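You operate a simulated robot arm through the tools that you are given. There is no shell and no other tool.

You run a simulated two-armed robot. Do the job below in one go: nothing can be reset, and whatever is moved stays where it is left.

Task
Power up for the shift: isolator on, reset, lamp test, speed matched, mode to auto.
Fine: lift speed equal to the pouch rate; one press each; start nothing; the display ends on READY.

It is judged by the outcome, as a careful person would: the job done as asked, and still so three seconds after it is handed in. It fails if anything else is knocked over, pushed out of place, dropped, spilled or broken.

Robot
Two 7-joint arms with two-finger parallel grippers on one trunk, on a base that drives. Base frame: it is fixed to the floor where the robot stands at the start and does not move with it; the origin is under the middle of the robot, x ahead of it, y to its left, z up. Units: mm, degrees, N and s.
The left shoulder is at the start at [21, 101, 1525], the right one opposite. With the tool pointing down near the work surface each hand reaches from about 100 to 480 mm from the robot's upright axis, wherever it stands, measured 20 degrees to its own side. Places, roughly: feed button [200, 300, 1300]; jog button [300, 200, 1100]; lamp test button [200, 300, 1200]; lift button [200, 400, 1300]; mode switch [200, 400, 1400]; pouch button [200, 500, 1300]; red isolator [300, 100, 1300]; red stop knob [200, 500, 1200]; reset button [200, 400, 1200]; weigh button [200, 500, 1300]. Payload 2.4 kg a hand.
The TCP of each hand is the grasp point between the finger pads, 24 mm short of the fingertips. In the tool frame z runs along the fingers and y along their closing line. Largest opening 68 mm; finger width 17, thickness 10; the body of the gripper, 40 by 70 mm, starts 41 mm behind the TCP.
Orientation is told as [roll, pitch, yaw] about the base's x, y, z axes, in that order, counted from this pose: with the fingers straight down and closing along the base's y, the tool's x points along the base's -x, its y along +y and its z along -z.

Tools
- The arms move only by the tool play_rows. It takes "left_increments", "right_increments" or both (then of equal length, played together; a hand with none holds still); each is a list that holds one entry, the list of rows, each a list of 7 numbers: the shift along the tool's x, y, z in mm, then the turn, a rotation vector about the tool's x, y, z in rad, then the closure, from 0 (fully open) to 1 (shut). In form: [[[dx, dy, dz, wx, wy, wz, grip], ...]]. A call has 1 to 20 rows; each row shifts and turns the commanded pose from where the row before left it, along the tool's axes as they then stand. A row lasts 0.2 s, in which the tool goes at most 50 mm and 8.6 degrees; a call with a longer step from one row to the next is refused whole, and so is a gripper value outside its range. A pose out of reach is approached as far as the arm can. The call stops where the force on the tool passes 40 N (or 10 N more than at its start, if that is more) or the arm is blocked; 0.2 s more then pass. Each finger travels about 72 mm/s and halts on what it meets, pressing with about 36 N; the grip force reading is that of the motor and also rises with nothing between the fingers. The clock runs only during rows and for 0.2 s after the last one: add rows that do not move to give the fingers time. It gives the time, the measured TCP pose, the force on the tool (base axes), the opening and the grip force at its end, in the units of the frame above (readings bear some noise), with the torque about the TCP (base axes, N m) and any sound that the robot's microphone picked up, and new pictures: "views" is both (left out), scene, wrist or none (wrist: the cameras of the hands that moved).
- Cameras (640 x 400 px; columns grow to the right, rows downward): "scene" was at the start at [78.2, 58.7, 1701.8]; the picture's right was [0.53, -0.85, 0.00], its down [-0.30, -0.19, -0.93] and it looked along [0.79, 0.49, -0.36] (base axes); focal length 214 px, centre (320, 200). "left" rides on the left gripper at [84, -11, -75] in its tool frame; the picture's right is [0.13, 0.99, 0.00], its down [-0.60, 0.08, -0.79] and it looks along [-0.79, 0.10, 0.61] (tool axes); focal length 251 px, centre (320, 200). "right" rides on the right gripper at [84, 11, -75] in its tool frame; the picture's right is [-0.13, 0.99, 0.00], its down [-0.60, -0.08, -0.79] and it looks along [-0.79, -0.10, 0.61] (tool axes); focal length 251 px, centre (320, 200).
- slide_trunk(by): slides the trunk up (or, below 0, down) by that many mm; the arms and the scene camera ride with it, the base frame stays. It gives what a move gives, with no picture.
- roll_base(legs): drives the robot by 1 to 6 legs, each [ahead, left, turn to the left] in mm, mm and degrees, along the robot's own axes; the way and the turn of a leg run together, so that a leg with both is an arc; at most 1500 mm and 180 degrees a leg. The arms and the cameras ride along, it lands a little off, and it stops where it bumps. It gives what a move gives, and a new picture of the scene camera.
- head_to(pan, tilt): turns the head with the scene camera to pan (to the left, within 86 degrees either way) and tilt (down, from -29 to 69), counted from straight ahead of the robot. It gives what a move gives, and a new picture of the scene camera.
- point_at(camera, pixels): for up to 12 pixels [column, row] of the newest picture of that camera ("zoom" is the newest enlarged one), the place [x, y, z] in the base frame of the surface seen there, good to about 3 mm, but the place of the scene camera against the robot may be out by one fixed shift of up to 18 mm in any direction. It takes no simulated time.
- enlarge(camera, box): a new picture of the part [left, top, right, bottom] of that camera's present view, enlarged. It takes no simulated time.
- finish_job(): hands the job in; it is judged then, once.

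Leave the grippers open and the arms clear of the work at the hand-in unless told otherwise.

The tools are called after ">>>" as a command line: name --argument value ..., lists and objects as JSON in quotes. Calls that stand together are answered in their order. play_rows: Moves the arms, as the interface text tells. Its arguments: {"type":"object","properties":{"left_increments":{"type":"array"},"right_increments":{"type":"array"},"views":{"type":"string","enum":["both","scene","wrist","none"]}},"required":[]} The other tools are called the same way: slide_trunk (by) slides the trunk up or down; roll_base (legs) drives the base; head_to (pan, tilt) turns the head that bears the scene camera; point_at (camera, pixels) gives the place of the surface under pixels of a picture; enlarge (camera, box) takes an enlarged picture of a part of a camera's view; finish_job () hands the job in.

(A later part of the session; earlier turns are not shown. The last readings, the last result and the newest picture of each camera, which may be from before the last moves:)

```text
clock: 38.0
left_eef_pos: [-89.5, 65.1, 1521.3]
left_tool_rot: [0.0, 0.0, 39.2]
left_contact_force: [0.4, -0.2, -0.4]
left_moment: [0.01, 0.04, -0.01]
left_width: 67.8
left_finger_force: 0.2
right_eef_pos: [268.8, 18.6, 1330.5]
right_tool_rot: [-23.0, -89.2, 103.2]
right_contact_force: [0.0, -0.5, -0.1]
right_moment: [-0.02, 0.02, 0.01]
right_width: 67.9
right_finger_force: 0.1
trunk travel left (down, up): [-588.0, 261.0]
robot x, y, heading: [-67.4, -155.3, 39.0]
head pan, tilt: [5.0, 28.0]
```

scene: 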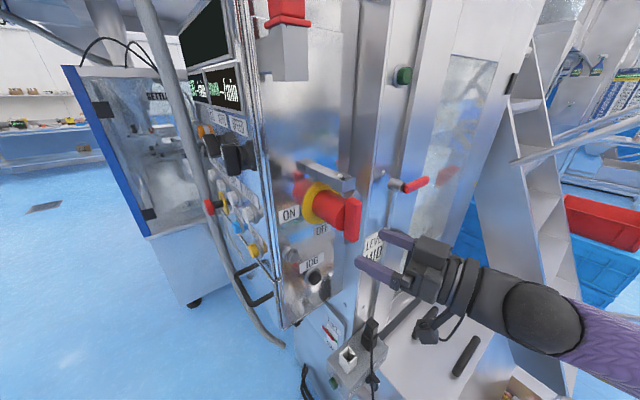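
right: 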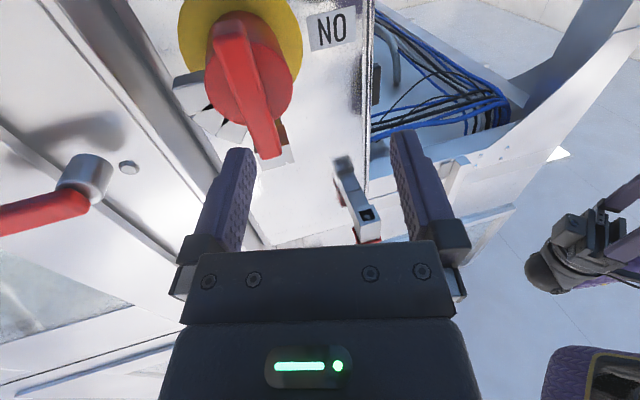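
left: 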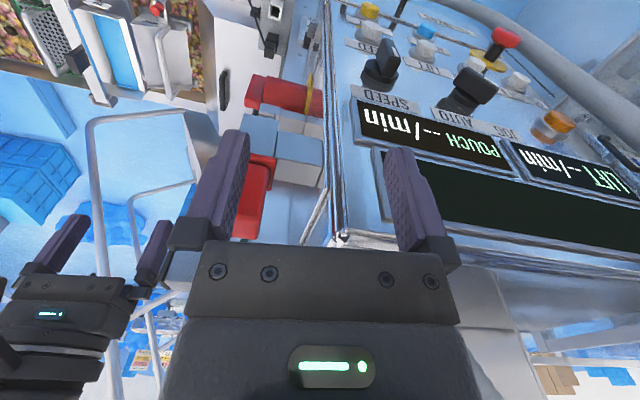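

Yaw is now 80°, as wanted. Before gripping, I'll test in free space that the wrist can roll the needed +90° about the tool axis.

>>> play_rows --right_increments '[[[0, 0, 0, 0, 0, 0.1428, 0], [0, 0, 0, 0, 0, 0.1428, 0], [0, 0, 0, 0, 0, 0.1428, 0], [0, 0, 0, 0, 0, 0.1428, 0], [0, 0, 0, 0, 0, 0.1428, 0], [0, 0, 0, 0, 0, 0.1428, 0], [0, 0, 0, 0, 0, 0.1428, 0], [0, 0, 0, 0, 0, 0.1428, 0], [0, 0, 0, 0, 0, 0.1428, 0], [0, 0, 0, 0, 0, 0.1428, 0], [0, 0, 0, 0, 0, 0.1428, 0], [0, 0, 0, 0, 0, 0, 0]]]'

```text
clock: 40.5
left_eef_pos: [-91.1, 67.3, 1523.0]
left_tool_rot: [-0.1, 0.1, 39.1]
left_contact_force: [-0.2, 0.5, -0.2]
left_moment: [0.02, -0.01, 0.0]
left_width: 67.7
left_finger_force: 0.1
right_eef_pos: [268.6, 17.0, 1331.2]
right_tool_rot: [89.2, -0.3, -9.7]
right_contact_force: [0.0, -0.2, -0.4]
right_moment: [-0.01, -0.01, 0.02]
right_width: 68.1
right_finger_force: 0.0
trunk travel left (down, up): [-588.0, 261.0]
robot x, y, heading: [-68.3, -156.6, 38.9]
head pan, tilt: [5.0, 28.0]
```

scene: 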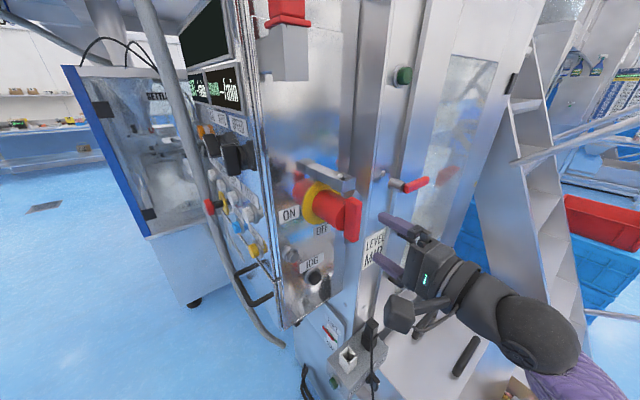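
right: 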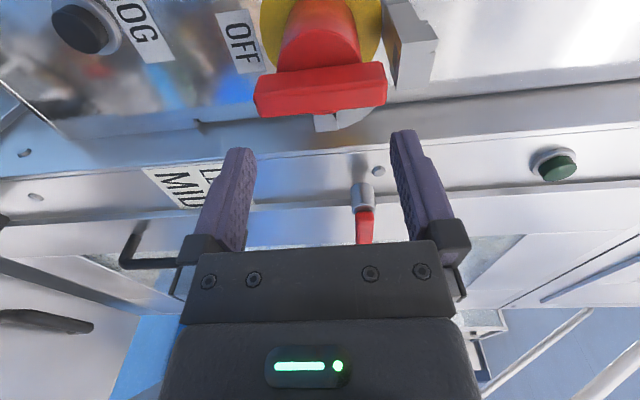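

The wrist rolls fully. From this angle I get a second measurement of the bar at (320,90).

>>> point_at --camera "right" --pixels '[[320, 85], [260, 105], [384, 100], [320, 110], [320, 75], [320, 45], [265, 85], [380, 75], [400, 80], [420, 50], [330, 122], [350, 120]]'

>>> enlarge --camera "right" --box '[220, 0, 460, 150]'

```text
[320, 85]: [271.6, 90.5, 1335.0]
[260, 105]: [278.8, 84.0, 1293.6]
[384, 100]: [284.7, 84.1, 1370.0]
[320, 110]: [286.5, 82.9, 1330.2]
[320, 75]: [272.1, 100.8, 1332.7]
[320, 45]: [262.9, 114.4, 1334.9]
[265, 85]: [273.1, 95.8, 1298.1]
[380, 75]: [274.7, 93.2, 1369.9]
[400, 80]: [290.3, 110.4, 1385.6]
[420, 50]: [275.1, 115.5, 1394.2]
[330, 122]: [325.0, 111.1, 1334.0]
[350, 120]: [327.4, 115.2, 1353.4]
```

```text
2.67 times, centred on (340, 75) of right
```

zoom: 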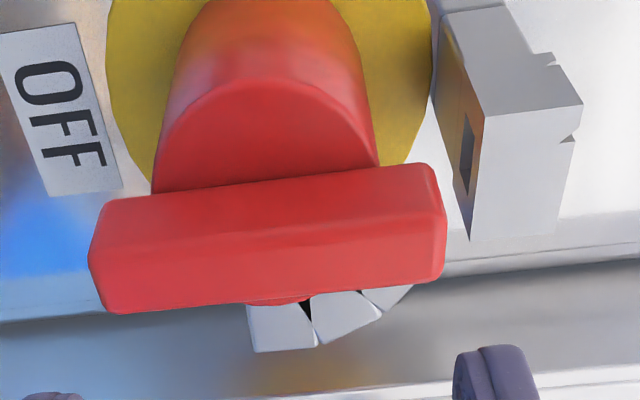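

The bar's centre is about x=280.5 and z=1333, with its front at y=83.5. I'll roll back, approach with open fingers in two steps, and check in between.

>>> play_rows --right_increments '[[[0, 0, 0, 0, 0, -0.1428, 0], [0, 0, 0, 0, 0, -0.1428, 0], [0, 0, 0, 0, 0, -0.1428, 0], [0, 0, 0, 0, 0, -0.1428, 0], [0, 0, 0, 0, 0, -0.1428, 0], [0, 0, 0, 0, 0, -0.1428, 0], [0, 0, 0, 0, 0, -0.1428, 0], [0, 0, 0, 0, 0, -0.1428, 0], [0, 0, 0, 0, 0, -0.1428, 0], [0, 0, 0, 0, 0, -0.1428, 0], [0, 0, 0, 0, 0, -0.1428, 0], [0, 0, 15, 0, 0, 0, 0], [0, 0, 15, 0, 0, 0, 0], [0, 0, 0, 0, 0, 0, 0]]]'

```text
clock: 43.5
left_eef_pos: [-92.0, 65.9, 1522.3]
left_tool_rot: [-0.1, 0.0, 39.0]
left_contact_force: [-0.4, -0.3, 1.0]
left_moment: [0.0, 0.0, 0.0]
left_width: 68.2
left_finger_force: 0.2
right_eef_pos: [272.8, 47.1, 1330.7]
right_tool_rot: [-25.5, -89.1, 105.7]
right_contact_force: [0.4, 0.1, -0.3]
right_moment: [-0.01, 0.0, -0.03]
right_width: 67.9
right_finger_force: 0.0
trunk travel left (down, up): [-588.0, 261.0]
robot x, y, heading: [-68.2, -158.4, 39.1]
head pan, tilt: [5.0, 28.0]
```

scene: 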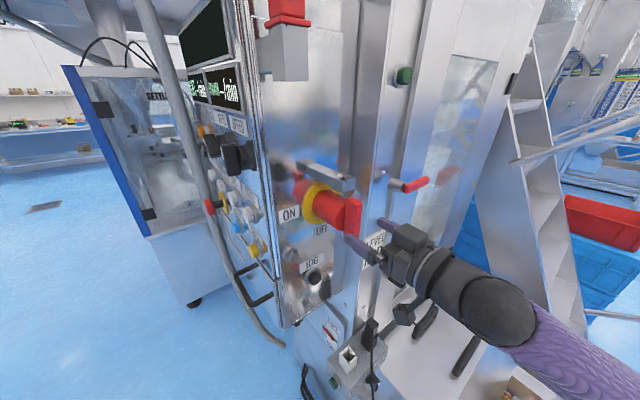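
right: 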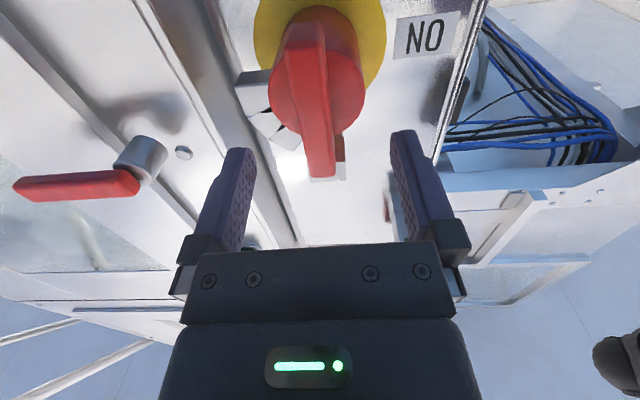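

The bar is centred between the fingers. I'll go in the last 35 mm and close.

>>> play_rows --right_increments '[[[0, -0.5, 12, 0, 0, 0, 0], [0, -0.5, 12, 0, 0, 0, 0], [0, 0, 11, 0, 0, 0, 0], [0, 0, 0, 0, 0, 0, 0]]]'

```text
clock: 44.5
left_eef_pos: [-90.7, 65.9, 1522.7]
left_tool_rot: [-0.1, 0.0, 39.1]
left_contact_force: [0.1, 0.3, -0.2]
left_moment: [-0.01, 0.0, 0.03]
left_width: 68.0
left_finger_force: 0.2
right_eef_pos: [279.6, 81.0, 1330.5]
right_tool_rot: [-24.3, -89.2, 104.8]
right_contact_force: [-0.6, 0.2, 0.0]
right_moment: [-0.05, 0.02, -0.01]
right_width: 67.8
right_finger_force: 0.0
trunk travel left (down, up): [-588.0, 261.0]
robot x, y, heading: [-66.2, -157.2, 39.0]
head pan, tilt: [5.0, 28.0]
```

scene: 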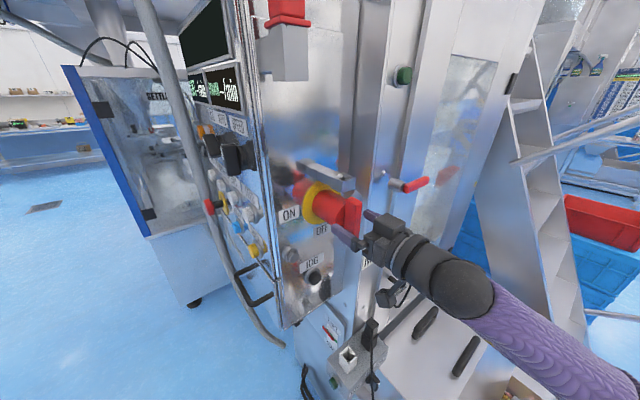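
right: 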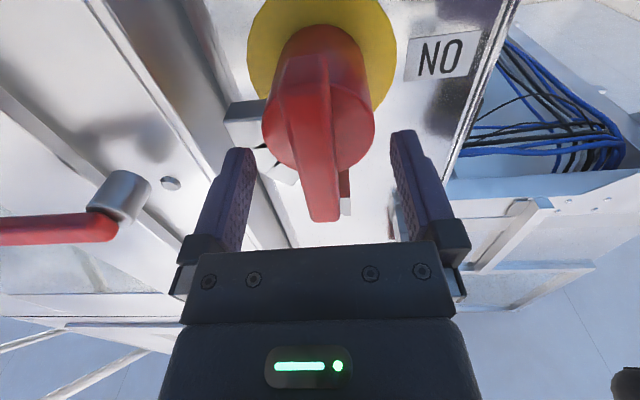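

No contact yet. I'll close on the bar.

>>> play_rows --right_increments '[[[-2, 0, 0, 0, 0, 0, 0.6], [0, 0, 0, 0, 0, 0, 0.8], [0, 0, 0, 0, 0, 0, 0.8], [0, 0, 0, 0, 0, 0, 0.8]]]' --views "wrist"

```text
clock: 45.5
left_eef_pos: [-90.7, 66.5, 1521.5]
left_tool_rot: [0.0, 0.0, 39.2]
left_contact_force: [0.6, 0.2, -0.4]
left_moment: [0.01, 0.0, 0.05]
left_width: 67.9
left_finger_force: 0.0
right_eef_pos: [281.8, 80.1, 1333.6]
right_tool_rot: [-23.3, -89.2, 103.5]
right_contact_force: [4.2, -0.7, 4.2]
right_moment: [-0.56, 0.13, 0.56]
right_width: 18.3
right_finger_force: 36.3
trunk travel left (down, up): [-588.0, 261.0]
robot x, y, heading: [-68.6, -156.8, 39.1]
head pan, tilt: [5.0, 28.0]
```

right: 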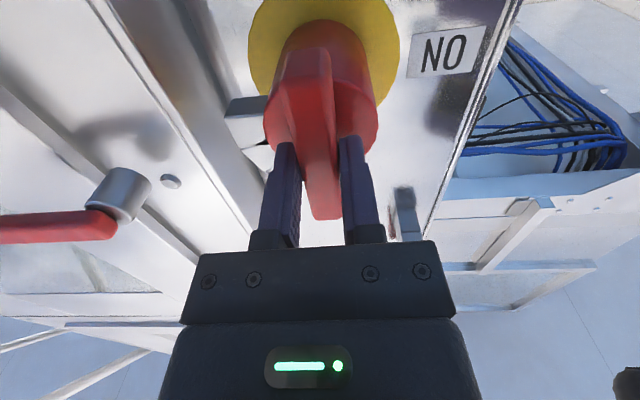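

The bar is gripped at 18 mm width. I'll turn about the tool axis, a part first, to see which way it gives.

>>> play_rows --right_increments '[[[0, 0, 0, 0, 0, 0.1, 0.9], [0, 0, 0, 0, 0, 0.1, 0.9], [0, 0, 0, 0, 0, 0.1, 0.9], [0, 0, 0, 0, 0, 0, 0.9]]]' --views "both"

```text
clock: 46.5
left_eef_pos: [-90.5, 65.9, 1522.3]
left_tool_rot: [-0.1, 0.1, 39.1]
left_contact_force: [-0.1, -0.1, -0.3]
left_moment: [0.0, 0.02, 0.01]
left_width: 67.9
left_finger_force: 0.1
right_eef_pos: [280.5, 80.0, 1332.1]
right_tool_rot: [87.6, -73.0, -7.4]
right_contact_force: [4.3, -2.2, 2.6]
right_moment: [-0.7, -0.94, 0.71]
right_width: 23.9
right_finger_force: 39.8
trunk travel left (down, up): [-588.0, 261.0]
robot x, y, heading: [-68.4, -159.3, 38.9]
head pan, tilt: [5.0, 28.0]
```

scene: 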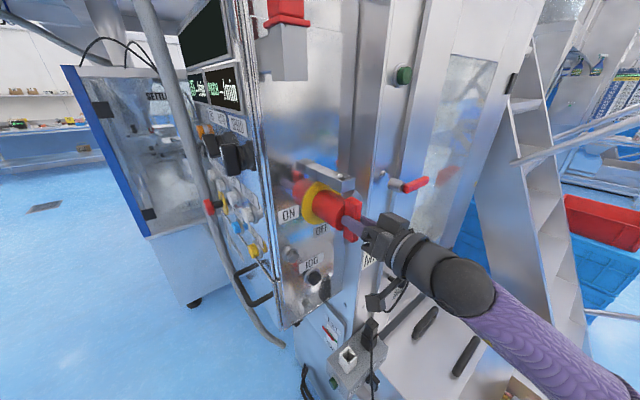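
right: 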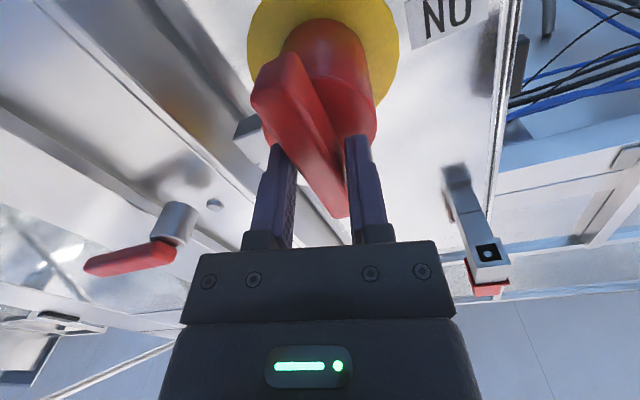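

The gripper turned about 17°, but the opening grew to 24 mm. I'll look closely to see whether the bar followed.

>>> enlarge --camera "right" --box '[200, 0, 440, 240]'

>>> enlarge --camera "scene" --box '[280, 150, 420, 270]'

>>> point_at --camera "right" --pixels '[[268, 95], [285, 65], [343, 205], [330, 180], [310, 140], [290, 110], [325, 120], [300, 90], [340, 150], [262, 80]]'

```text
1.67 times, centred on (320, 120) of right
```

zoom: 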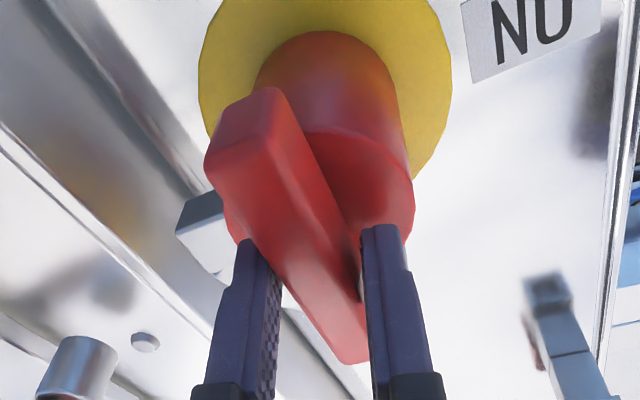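

```text
3.33 times, centred on (350, 210) of scene
```

zoom: 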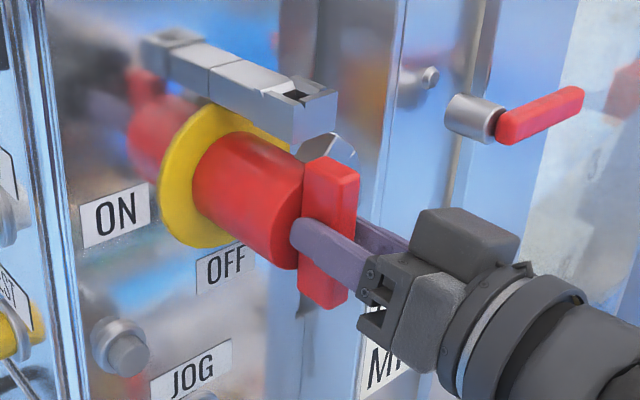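

```text
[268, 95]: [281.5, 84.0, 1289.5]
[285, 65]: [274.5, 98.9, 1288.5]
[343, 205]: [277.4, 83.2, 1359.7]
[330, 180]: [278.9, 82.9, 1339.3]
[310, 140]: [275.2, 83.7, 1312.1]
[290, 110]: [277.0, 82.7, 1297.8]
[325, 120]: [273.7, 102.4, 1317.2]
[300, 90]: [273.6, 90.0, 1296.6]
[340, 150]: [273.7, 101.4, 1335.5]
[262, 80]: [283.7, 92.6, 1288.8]
```

The bar has not moved. The fingers only pried around it, because gripping across its middle gives too little torque. Better is to straddle the bar diagonally with fully open fingers near its two ends, where the couple has leverage. First I'll un-twist, open and back off, then check the roll range.

>>> play_rows --right_increments '[[[0, 0, 0, 0, 0, -0.1, 0.8], [0, 0, 0, 0, 0, -0.1, 0.7], [0, 0, 0, 0, 0, -0.1, 0.4], [0, 0, 0, 0, 0, 0, 0], [0, 0, 0, 0, 0, 0, 0], [0, 0, -20, 0, 0, 0, 0], [0, 0, -20, 0, 0, 0, 0], [0, 0, -15, 0, 0, 0, 0]]]' --views "none"

>>> play_rows --right_increments '[[[0, 0, 0, 0, 0, 0.145, 0], [0, 0, 0, 0, 0, 0.145, 0], [0, 0, 0, 0, 0, 0.145, 0], [0, 0, 0, 0, 0, 0.145, 0], [0, 0, 0, 0, 0, 0.145, 0], [0, 0, 0, 0, 0, 0.145, 0], [0, 0, 0, 0, 0, 0.145, 0], [0, 0, 0, 0, 0, 0.145, 0], [0, 0, 0, 0, 0, 0.145, 0], [0, 0, 0, 0, 0, 0.145, 0], [0, 0, 0, 0, 0, 0.145, 0], [0, 0, 0, 0, 0, 0.145, 0], [0, 0, 0, 0, 0, 0.145, 0], [0, 0, 0, 0, 0, 0.145, 0], [0, 0, 0, 0, 0, 0.145, 0], [0, 0, 0, 0, 0, 0.145, 0], [0, 0, 0, 0, 0, 0.145, 0], [0, 0, 0, 0, 0, 0.145, 0], [0, 0, 0, 0, 0, 0.145, 0], [0, 0, 0, 0, 0, 0, 0]]]' --views "wrist"

```text
clock: 48.4
left_eef_pos: [-90.9, 65.7, 1522.2]
left_tool_rot: [-0.1, -0.1, 39.2]
left_contact_force: [0.0, 0.0, 1.0]
left_moment: [0.0, 0.02, 0.0]
left_width: 68.0
left_finger_force: 0.1
right_eef_pos: [271.4, 25.9, 1332.8]
right_tool_rot: [-27.8, -89.2, 108.0]
right_contact_force: [0.4, -0.7, -0.2]
right_moment: [0.02, 0.01, 0.01]
right_width: 68.1
right_finger_force: 0.1
trunk travel left (down, up): [-588.0, 261.0]
robot x, y, heading: [-65.2, -160.4, 39.0]
head pan, tilt: [5.0, 28.0]
```

```text
clock: 52.5
left_eef_pos: [-90.8, 66.2, 1521.7]
left_tool_rot: [0.0, 0.0, 39.1]
left_contact_force: [0.1, 0.1, 0.2]
left_moment: [0.0, 0.01, 0.02]
left_width: 67.9
left_finger_force: 0.0
right_eef_pos: [271.1, 26.1, 1333.3]
right_tool_rot: [88.0, 67.7, -11.6]
right_contact_force: [1.0, 0.0, 0.5]
right_moment: [-0.02, 0.0, -0.01]
right_width: 67.9
right_finger_force: 0.0
trunk travel left (down, up): [-588.0, 261.0]
robot x, y, heading: [-67.2, -160.4, 38.9]
head pan, tilt: [5.0, 28.0]
```

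right: 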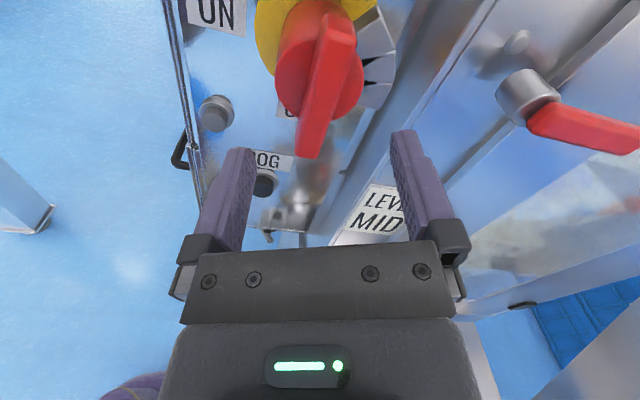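

The roll goes to about 158°. I'll set it to about 52° (fingers diagonal: upper finger on the panel side of the bar, lower finger on the far side) and approach part way to check the clearance.

>>> play_rows --right_increments '[[[0, 0, 0, 0, 0, -0.1419, 0], [0, 0, 0, 0, 0, -0.1419, 0], [0, 0, 0, 0, 0, -0.1419, 0], [0, 0, 0, 0, 0, -0.1419, 0], [0, 0, 0, 0, 0, -0.1419, 0], [0, 0, 0, 0, 0, -0.1419, 0], [0, 0, 0, 0, 0, -0.1419, 0], [0, 0, 0, 0, 0, -0.1419, 0], [0, 0, 0, 0, 0, -0.1419, 0], [0, 0, 0, 0, 0, -0.1419, 0], [0, 0, 0, 0, 0, -0.1419, 0], [0, 0, 0, 0, 0, -0.1419, 0], [0, 0, 0, 0, 0, -0.1419, 0], [0, 0, 14, 0, 0, 0, 0], [0, 0, 12, 0, 0, 0, 0], [0, 0, 0, 0, 0, 0, 0]]]' --views "both"

>>> enlarge --camera "scene" --box '[280, 150, 420, 270]'

```text
clock: 56.0
left_eef_pos: [-91.9, 65.7, 1522.0]
left_tool_rot: [0.0, 0.0, 39.1]
left_contact_force: [0.3, 0.4, -0.8]
left_moment: [0.0, -0.02, 0.0]
left_width: 68.2
left_finger_force: 0.1
right_eef_pos: [275.9, 53.5, 1332.8]
right_tool_rot: [89.0, -38.1, -9.2]
right_contact_force: [-0.6, 0.2, -0.2]
right_moment: [0.01, 0.0, -0.04]
right_width: 67.8
right_finger_force: 0.1
trunk travel left (down, up): [-588.0, 261.0]
robot x, y, heading: [-64.8, -159.1, 38.8]
head pan, tilt: [5.0, 28.0]
```

scene: 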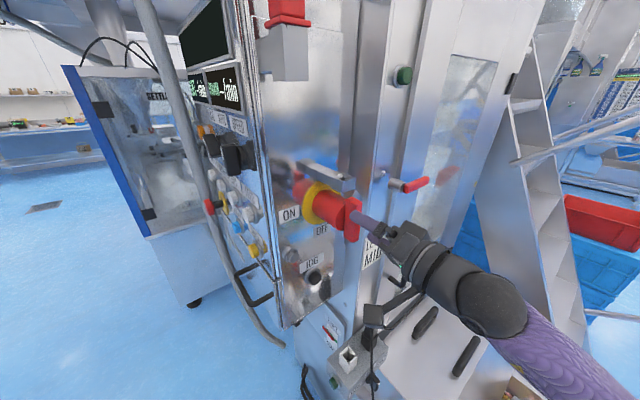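
right: 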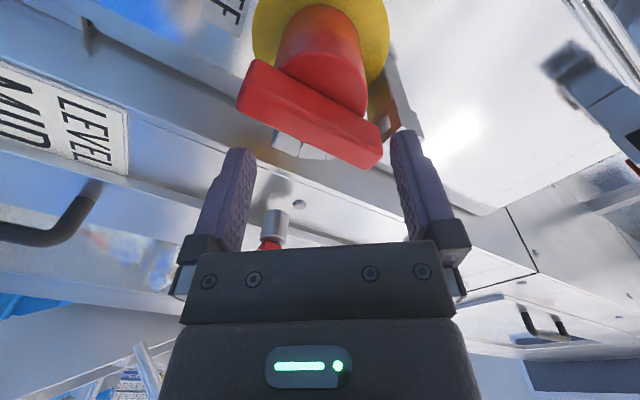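

```text
3.33 times, centred on (350, 210) of scene
```

zoom: 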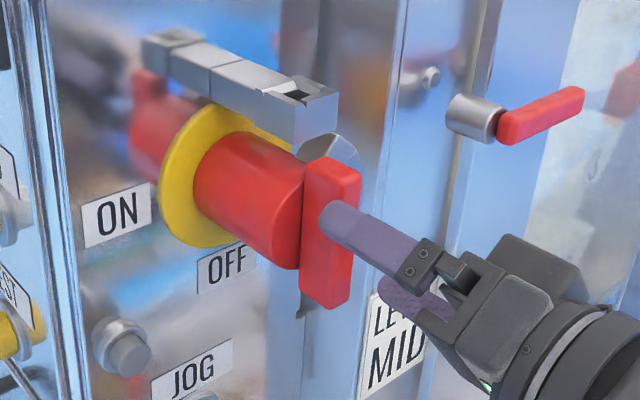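

The tips are 6 mm before the bar and lie diagonally to it. I'll advance 26 mm, watching the force.

>>> play_rows --right_increments '[[[0, 0, 9, 0, 0, 0, 0], [0, 0, 9, 0, 0, 0, 0], [0, 0, 8, 0, 0, 0, 0], [0, 0, 0, 0, 0, 0, 0]]]' --views "both"

>>> enlarge --camera "right" --box '[200, 0, 460, 200]'

```text
clock: 57.0
left_eef_pos: [-89.9, 66.2, 1522.0]
left_tool_rot: [-0.2, 0.0, 39.0]
left_contact_force: [0.3, 0.1, 0.5]
left_moment: [-0.03, -0.01, 0.01]
left_width: 67.9
left_finger_force: 0.0
right_eef_pos: [279.7, 79.6, 1332.9]
right_tool_rot: [89.0, -38.0, -9.2]
right_contact_force: [-0.3, -0.4, -0.8]
right_moment: [0.0, -0.01, 0.0]
right_width: 67.9
right_finger_force: 0.0
trunk travel left (down, up): [-588.0, 261.0]
robot x, y, heading: [-65.1, -159.1, 39.4]
head pan, tilt: [5.0, 28.0]
```

scene: 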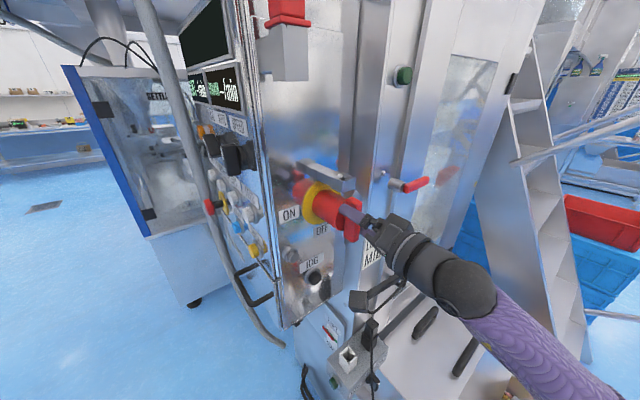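
right: 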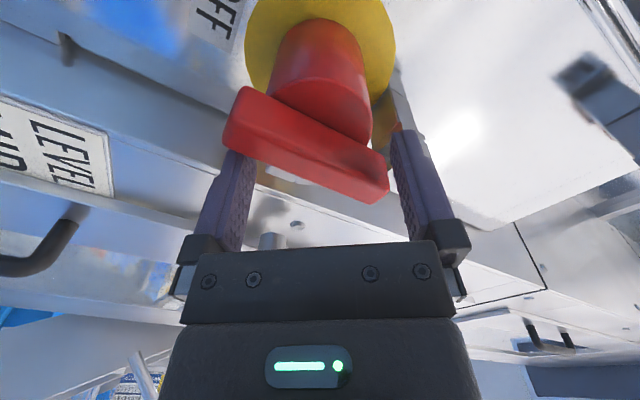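

```text
2.00 times, centred on (330, 100) of right
```

zoom: 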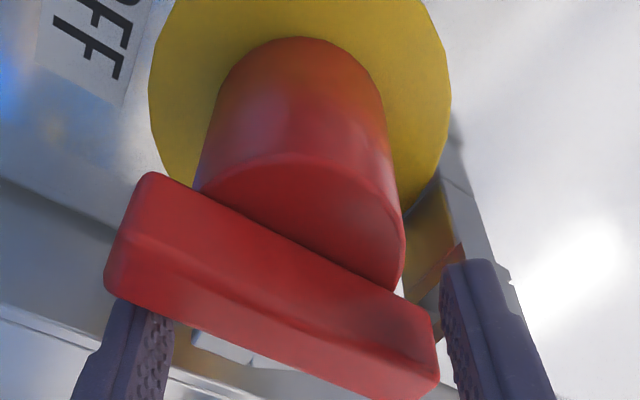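

The fingers straddle the bar without touching. I'll turn +34° now and check the torque.

>>> play_rows --right_increments '[[[0, 0, 0, 0, 0, 0.1, 0], [0, 0, 0, 0, 0, 0.1, 0], [0, 0, 0, 0, 0, 0.1, 0], [0, 0, 0, 0, 0, 0.1, 0], [0, 0, 0, 0, 0, 0.1, 0], [0, 0, 0, 0, 0, 0.1, 0], [0, 0, 0, 0, 0, 0, 0]]]' --views "both"

>>> enlarge --camera "scene" --box '[280, 150, 420, 270]'

```text
clock: 58.1
left_eef_pos: [-91.6, 66.2, 1520.6]
left_tool_rot: [-0.1, 0.0, 39.1]
left_contact_force: [-0.1, 0.0, 0.3]
left_moment: [-0.01, -0.02, -0.01]
left_width: 68.0
left_finger_force: 0.1
right_eef_pos: [280.4, 78.5, 1333.7]
right_tool_rot: [89.2, -27.7, -10.0]
right_contact_force: [4.0, -5.8, -20.9]
right_moment: [0.08, -16.33, 4.72]
right_width: 68.2
right_finger_force: 0.3
trunk travel left (down, up): [-588.0, 261.0]
robot x, y, heading: [-70.6, -158.8, 39.0]
head pan, tilt: [5.0, 28.0]
stopped in row 5 (right hand): the arm was blocked; the commanded pose is now the measured one
```

scene: 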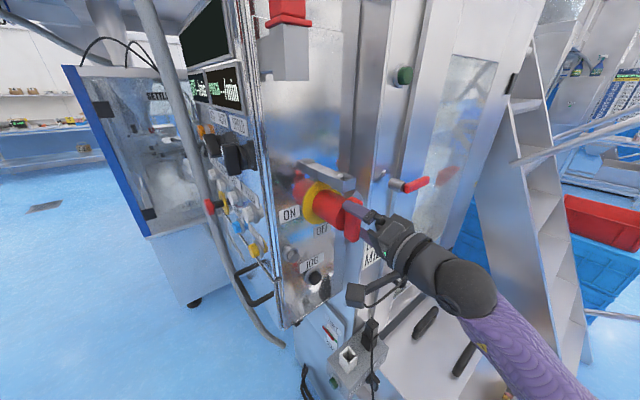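
right: 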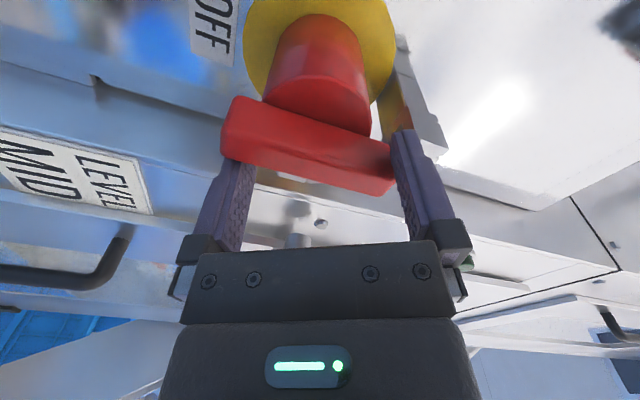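

```text
3.33 times, centred on (350, 210) of scene
```

zoom: 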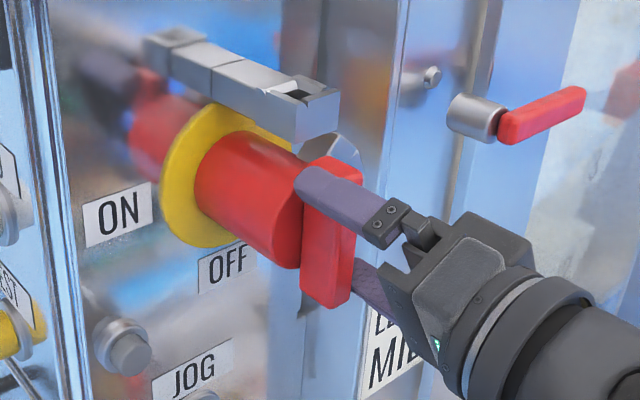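

The arm was blocked with about 16 Nm and the bar did not move, so this direction is against a hard stop or a lock. I won't force it. I'll relax, back out, and study the grey piece around the barrel.

>>> play_rows --right_increments '[[[0, 0, 0, 0, 0, -0.1, 0], [0, 0, 0, 0, 0, -0.08, 0], [0, 0, 0, 0, 0, 0, 0], [0, 0, -15, 0, 0, 0, 0], [0, 0, -20, 0, 0, 0, 0], [0, 0, -20, 0, 0, 0, 0], [0, 0, 0, 0, 0, 0.14, 0], [0, 0, 0, 0, 0, 0.14, 0], [0, 0, 0, 0, 0, 0.14, 0], [0, 0, 0, 0, 0, 0.14, 0], [0, 0, 0, 0, 0, 0.14, 0], [0, 0, 0, 0, 0, 0.14, 0], [0, 0, 0, 0, 0, 0.14, 0], [0, 0, 0, 0, 0, 0.14, 0], [0, 0, 0, 0, 0, 0.14, 0], [0, 0, 0, 0, 0, 0.14, 0], [0, 0, 0, 0, 0, 0.14, 0], [0, 0, 0, 0, 0, 0.14, 0]]]' --views "both"

>>> enlarge --camera "right" --box '[220, 0, 460, 170]'

>>> enlarge --camera "scene" --box '[280, 150, 390, 260]'

```text
clock: 61.9
left_eef_pos: [-90.8, 66.1, 1522.1]
left_tool_rot: [-0.1, -0.1, 39.2]
left_contact_force: [-0.2, 0.1, 0.7]
left_moment: [0.01, 0.01, 0.0]
left_width: 67.9
left_finger_force: 0.1
right_eef_pos: [271.7, 24.7, 1335.8]
right_tool_rot: [88.4, 61.0, -11.6]
right_contact_force: [1.1, 0.2, -0.4]
right_moment: [-0.01, -0.01, -0.01]
right_width: 68.2
right_finger_force: 0.0
trunk travel left (down, up): [-588.0, 261.0]
robot x, y, heading: [-67.3, -157.3, 38.9]
head pan, tilt: [5.0, 28.0]
```

scene: 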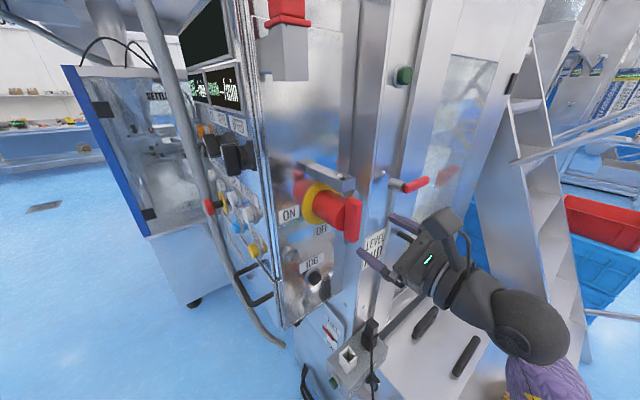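
right: 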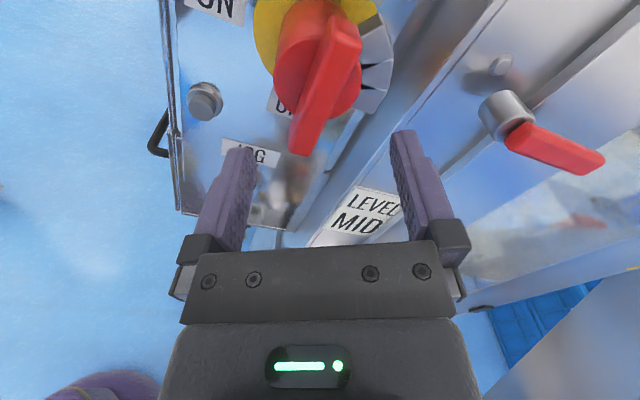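

```text
2.35 times, centred on (340, 85) of right
```

zoom: 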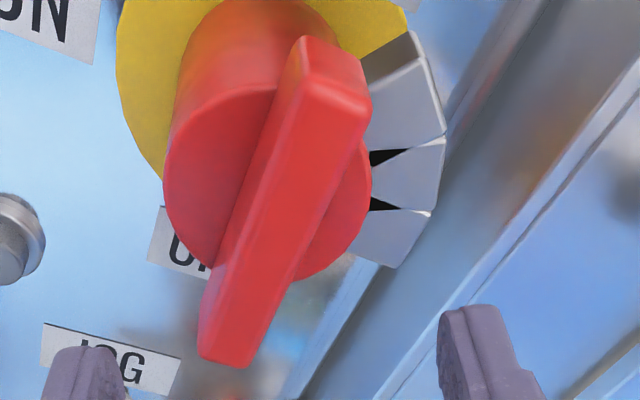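

```text
3.64 times, centred on (335, 205) of scene
```

zoom: 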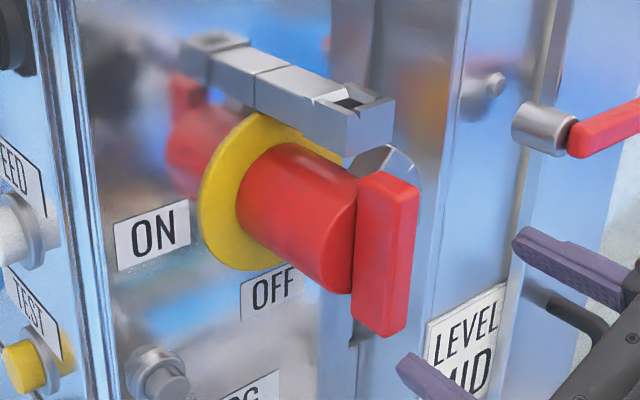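

The wall side of the handle is clear, and the grey guard arc lies in the upper right quadrant, the one the bar's top would sweep clockwise. Turning the other way (top end towards ON) sweeps only free space and also lays the bar on ON. I'll straddle it the opposite way (roll ≈128°) and go in.

>>> play_rows --right_increments '[[[0, 0, 0, 0, 0, -0.1338, 0], [0, 0, 0, 0, 0, -0.1338, 0], [0, 0, 0, 0, 0, -0.1338, 0], [-2, -2.4, 0, 0, 0, 0, 0], [0, 0, 14, 0, 0, 0, 0], [0, 0, 13, 0, 0, 0, 0], [0, 0, 9, 0, 0, 0, 0], [0, 0, 9, 0, 0, 0, 0], [0, 0, 9, 0, 0, 0, 0], [0, 0, 0, 0, 0, 0, 0]]]' --views "both"

>>> enlarge --camera "right" --box '[200, 0, 460, 200]'

```text
clock: 64.1
left_eef_pos: [-90.7, 66.2, 1523.0]
left_tool_rot: [-0.1, 0.0, 39.0]
left_contact_force: [-0.2, -0.1, -0.2]
left_moment: [0.03, -0.03, -0.03]
left_width: 67.7
left_finger_force: 0.1
right_eef_pos: [280.2, 77.5, 1329.2]
right_tool_rot: [89.0, 37.8, -10.7]
right_contact_force: [-0.3, 0.3, 0.3]
right_moment: [0.02, -0.01, -0.03]
right_width: 68.4
right_finger_force: 0.0
trunk travel left (down, up): [-588.0, 261.0]
robot x, y, heading: [-65.0, -161.0, 39.1]
head pan, tilt: [5.0, 28.0]
```

scene: 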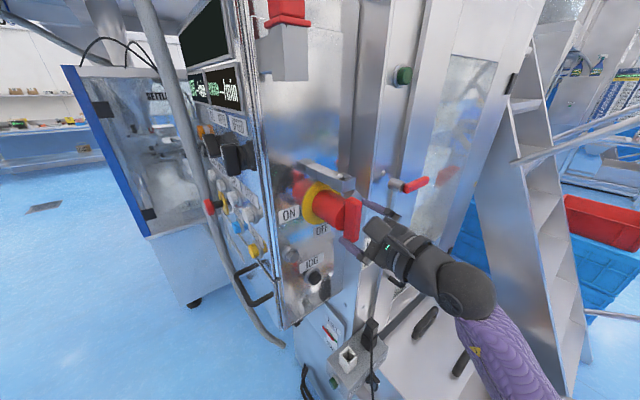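
right: 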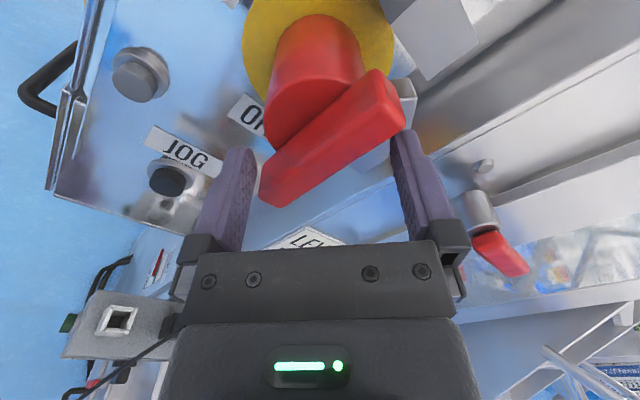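

```text
2.00 times, centred on (330, 100) of right
```

zoom: 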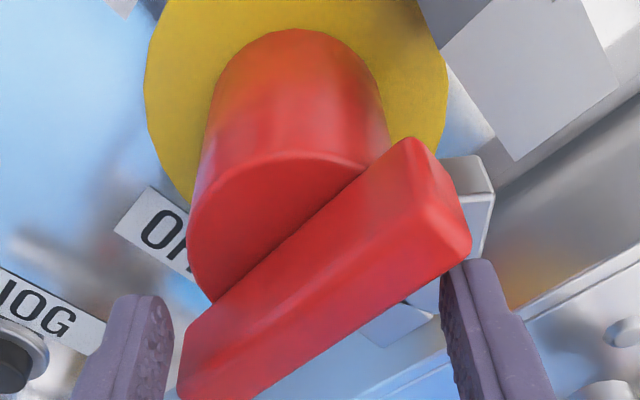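

It's positioned clear of the bar. Now I'll turn the other way in small steps, just past contact.

>>> play_rows --right_increments '[[[1, 1, 0, 0, 0, -0.08, 0], [0, 0, 0, 0, 0, -0.08, 0], [0, 0, 0, 0, 0, -0.06, 0], [0, 0, 0, 0, 0, -0.06, 0], [0, 0, 0, 0, 0, -0.06, 0], [0, 0, 0, 0, 0, -0.06, 0], [0, 0, 0, 0, 0, 0, 0]]]' --views "both"

>>> enlarge --camera "scene" --box '[280, 150, 390, 260]'

```text
clock: 65.7
left_eef_pos: [-91.8, 66.9, 1521.3]
left_tool_rot: [-0.1, 0.0, 39.1]
left_contact_force: [-0.8, 0.6, -0.4]
left_moment: [-0.01, -0.04, -0.02]
left_width: 67.9
left_finger_force: 0.1
right_eef_pos: [280.1, 76.9, 1332.8]
right_tool_rot: [89.3, 14.8, -10.4]
right_contact_force: [-0.9, 1.7, -0.1]
right_moment: [0.07, 0.14, 0.04]
right_width: 67.8
right_finger_force: 0.0
trunk travel left (down, up): [-588.0, 261.0]
robot x, y, heading: [-68.9, -162.4, 39.1]
head pan, tilt: [5.0, 28.0]
```

scene: 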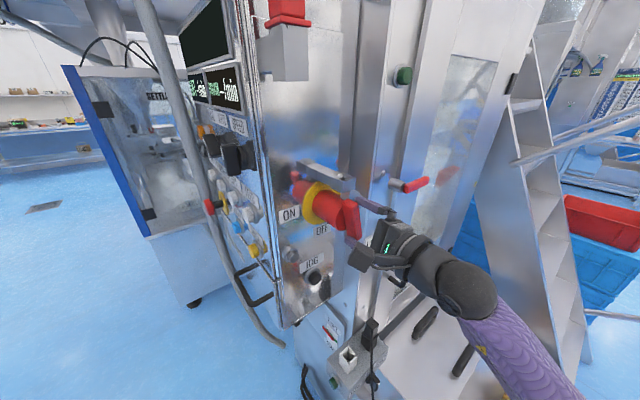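
right: 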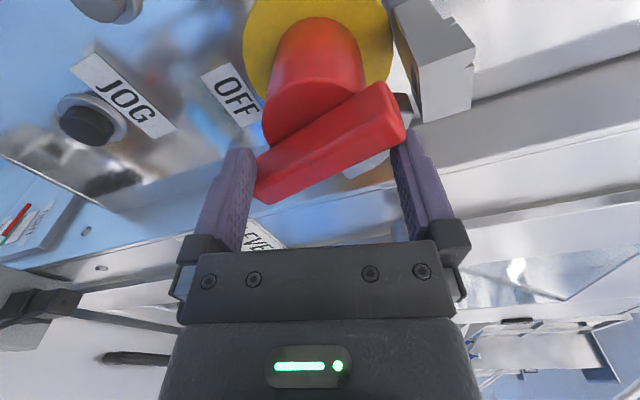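

```text
3.64 times, centred on (335, 205) of scene
```

zoom: 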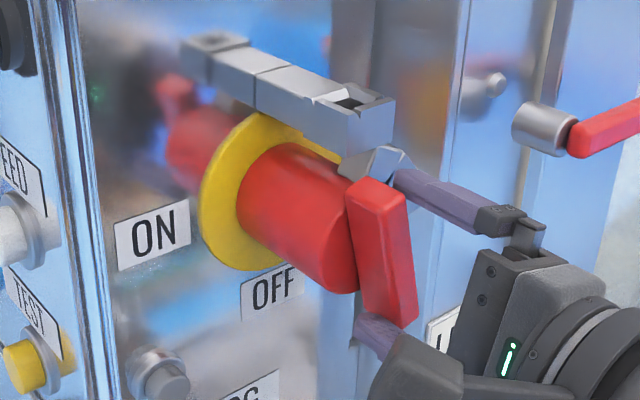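

It turns this way with little torque. The bar is already leaning with its top towards ON. I'll continue.

>>> play_rows --right_increments '[[[0, 0, 0, 0, 0, -0.11, 0], [0, 0, 0, 0, 0, -0.11, 0], [0, 0, 0, 0, 0, -0.11, 0], [0, 0, 0, 0, 0, -0.11, 0], [0, 0, 0, 0, 0, -0.11, 0], [0, 0, 0, 0, 0, -0.11, 0], [0, 0, 0, 0, 0, -0.11, 0], [0, 0, 0, 0, 0, -0.11, 0], [0, 0, 0, 0, 0, -0.11, 0], [0, 0, 0, 0, 0, -0.11, 0], [0, 0, 0, 0, 0, 0, 0]]]' --views "both"

>>> enlarge --camera "scene" --box '[180, 60, 390, 260]'

```text
clock: 68.1
left_eef_pos: [-90.3, 66.2, 1521.6]
left_tool_rot: [-0.1, -0.1, 39.2]
left_contact_force: [-0.1, 0.0, -0.3]
left_moment: [0.01, -0.01, 0.01]
left_width: 68.1
left_finger_force: 0.1
right_eef_pos: [280.9, 78.2, 1331.8]
right_tool_rot: [88.9, -48.3, -9.3]
right_contact_force: [-1.7, 0.3, -2.7]
right_moment: [-0.03, 0.13, 0.02]
right_width: 67.9
right_finger_force: 0.0
trunk travel left (down, up): [-588.0, 261.0]
robot x, y, heading: [-64.1, -158.3, 38.9]
head pan, tilt: [5.0, 28.0]
```

scene: 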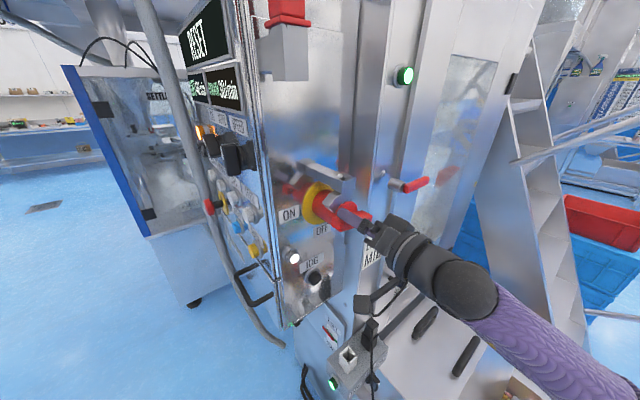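
right: 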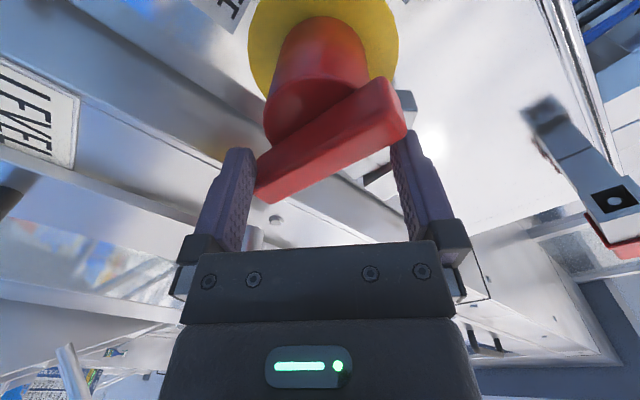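

```text
2.00 times, centred on (285, 160) of scene
```

zoom: 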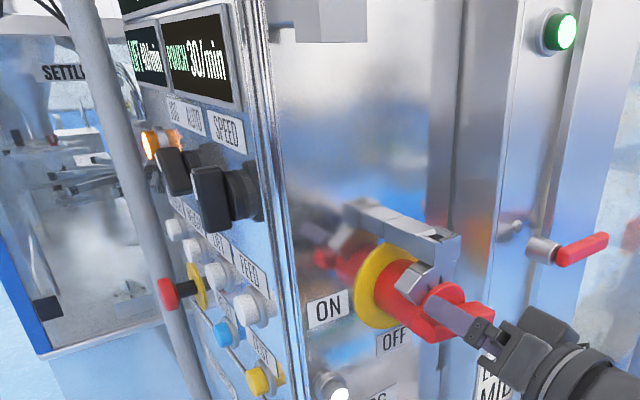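

The power came on. The display reads RESET, POUCH reads 30/min and LIFT forty-something, and the orange lamp glows. The bar is at about 76°, so I'll finish the turn to its stop in small steps.

>>> play_rows --right_increments '[[[0, 0, 0, 0, 0, -0.05, 0], [0, 0, 0, 0, 0, -0.05, 0], [0, 0, 0, 0, 0, -0.05, 0], [0, 0, 0, 0, 0, -0.04, 0], [0, 0, 0, 0, 0, 0, 0]]]' --views "wrist"

>>> enlarge --camera "scene" --box '[280, 150, 390, 260]'

```text
clock: 69.3
left_eef_pos: [-89.9, 66.4, 1520.8]
left_tool_rot: [-0.1, -0.1, 39.2]
left_contact_force: [-0.7, -0.6, -0.3]
left_moment: [0.01, 0.02, -0.04]
left_width: 68.1
left_finger_force: 0.1
right_eef_pos: [279.5, 77.9, 1331.0]
right_tool_rot: [88.5, -59.0, -8.8]
right_contact_force: [-2.3, 0.6, -5.1]
right_moment: [-0.01, 0.19, 0.02]
right_width: 67.9
right_finger_force: 0.0
trunk travel left (down, up): [-588.0, 261.0]
robot x, y, heading: [-67.8, -163.2, 38.8]
head pan, tilt: [5.0, 28.0]
```

right: 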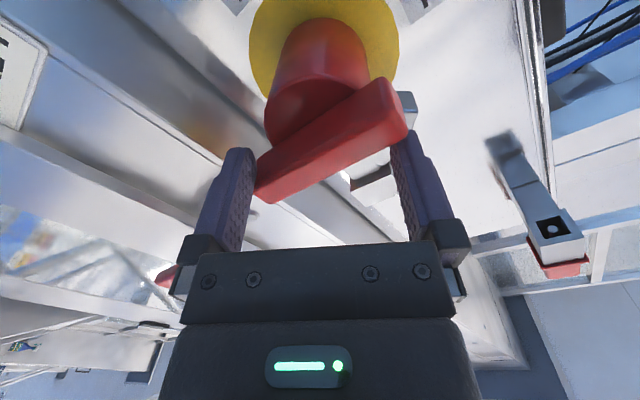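

```text
3.64 times, centred on (335, 205) of scene
```

zoom: 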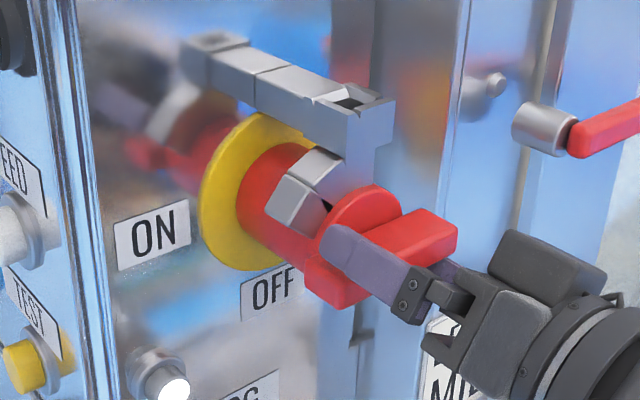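

The bar is nearly horizontal. I'll go a few degrees more to find the stop.

>>> play_rows --right_increments '[[[0, 0, 0, 0, 0, -0.03, 0], [0, 0, 0, 0, 0, -0.03, 0], [0, 0, 0, 0, 0, -0.02, 0], [0, 0, 0, 0, 0, 0, 0]]]' --views "none"

>>> enlarge --camera "scene" --box '[280, 150, 390, 260]'

>>> point_at --camera "right" --pixels '[[265, 185], [285, 175], [320, 155], [350, 138], [380, 118], [398, 108]]'

```text
clock: 70.3
left_eef_pos: [-89.7, 65.9, 1522.3]
left_tool_rot: [-0.1, -0.1, 39.1]
left_contact_force: [-0.1, -0.2, -0.2]
left_moment: [-0.01, 0.05, 0.01]
left_width: 67.9
left_finger_force: 0.1
right_eef_pos: [281.6, 78.0, 1330.2]
right_tool_rot: [88.0, -62.8, -8.4]
right_contact_force: [-7.9, -0.4, -15.7]
right_moment: [1.6, 5.5, -0.93]
right_width: 68.1
right_finger_force: 0.3
trunk travel left (down, up): [-588.0, 261.0]
robot x, y, heading: [-66.6, -161.3, 39.2]
head pan, tilt: [5.0, 28.0]
```

```text
3.64 times, centred on (335, 205) of scene
```

zoom: 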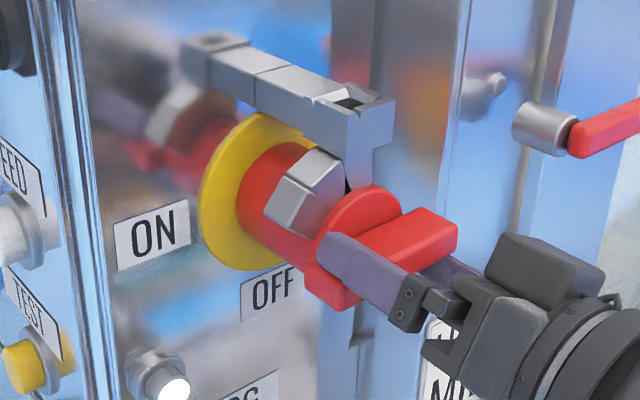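

```text
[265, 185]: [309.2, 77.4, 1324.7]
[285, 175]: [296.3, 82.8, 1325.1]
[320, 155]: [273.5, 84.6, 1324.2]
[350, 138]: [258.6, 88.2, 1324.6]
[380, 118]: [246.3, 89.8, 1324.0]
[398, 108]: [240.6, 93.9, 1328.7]
```

The stop is reached (5.5 Nm) and the bar lies horizontal at ON. I'll turn back slightly to free the fingers, withdraw straight, and read the display.

>>> play_rows --right_increments '[[[0, 0, 0, 0, 0, 0.06, 0], [0, 0, 0, 0, 0, 0.06, 0], [0, 0, 0, 0, 0, 0.05, 0], [0, 0, 0, 0, 0, 0, 0], [0, 0, -15, 0, 0, 0, 0], [0, 0, -25, 0, 0, 0, 0], [0, 0, -25, 0, 0, 0, 0], [0, 0, -20, 0, 0, 0, 0]]]' --views "both"

>>> enlarge --camera "scene" --box '[160, 0, 320, 140]'

>>> enlarge --camera "scene" --box '[190, 110, 390, 280]'

```text
clock: 72.1
left_eef_pos: [-91.4, 65.3, 1522.0]
left_tool_rot: [-0.1, -0.1, 39.1]
left_contact_force: [0.1, -0.4, -0.1]
left_moment: [0.0, -0.01, -0.01]
left_width: 68.0
left_finger_force: 0.1
right_eef_pos: [266.6, -6.9, 1333.9]
right_tool_rot: [88.7, -53.7, -9.2]
right_contact_force: [-0.2, -0.1, 0.6]
right_moment: [0.01, 0.0, -0.02]
right_width: 67.9
right_finger_force: 0.0
trunk travel left (down, up): [-588.0, 261.0]
robot x, y, heading: [-69.1, -158.2, 39.0]
head pan, tilt: [5.0, 28.0]
```

scene: 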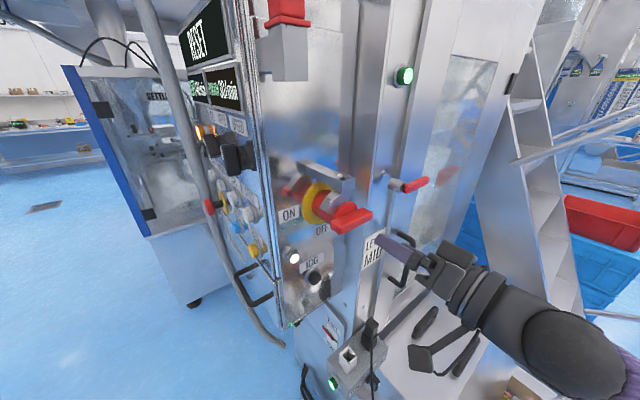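
right: 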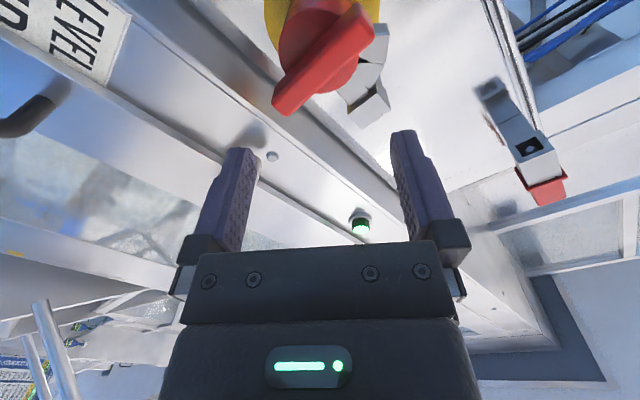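

```text
2.86 times, centred on (240, 70) of scene
```

zoom: 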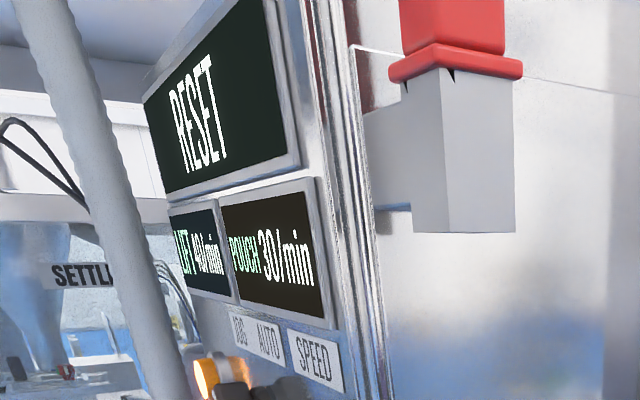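

```text
2.35 times, centred on (290, 195) of scene
```

zoom: 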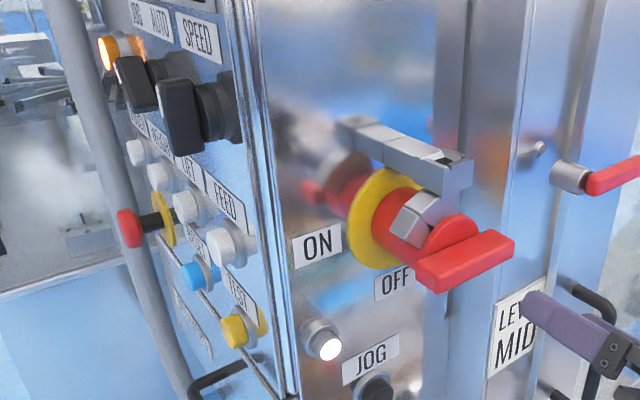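

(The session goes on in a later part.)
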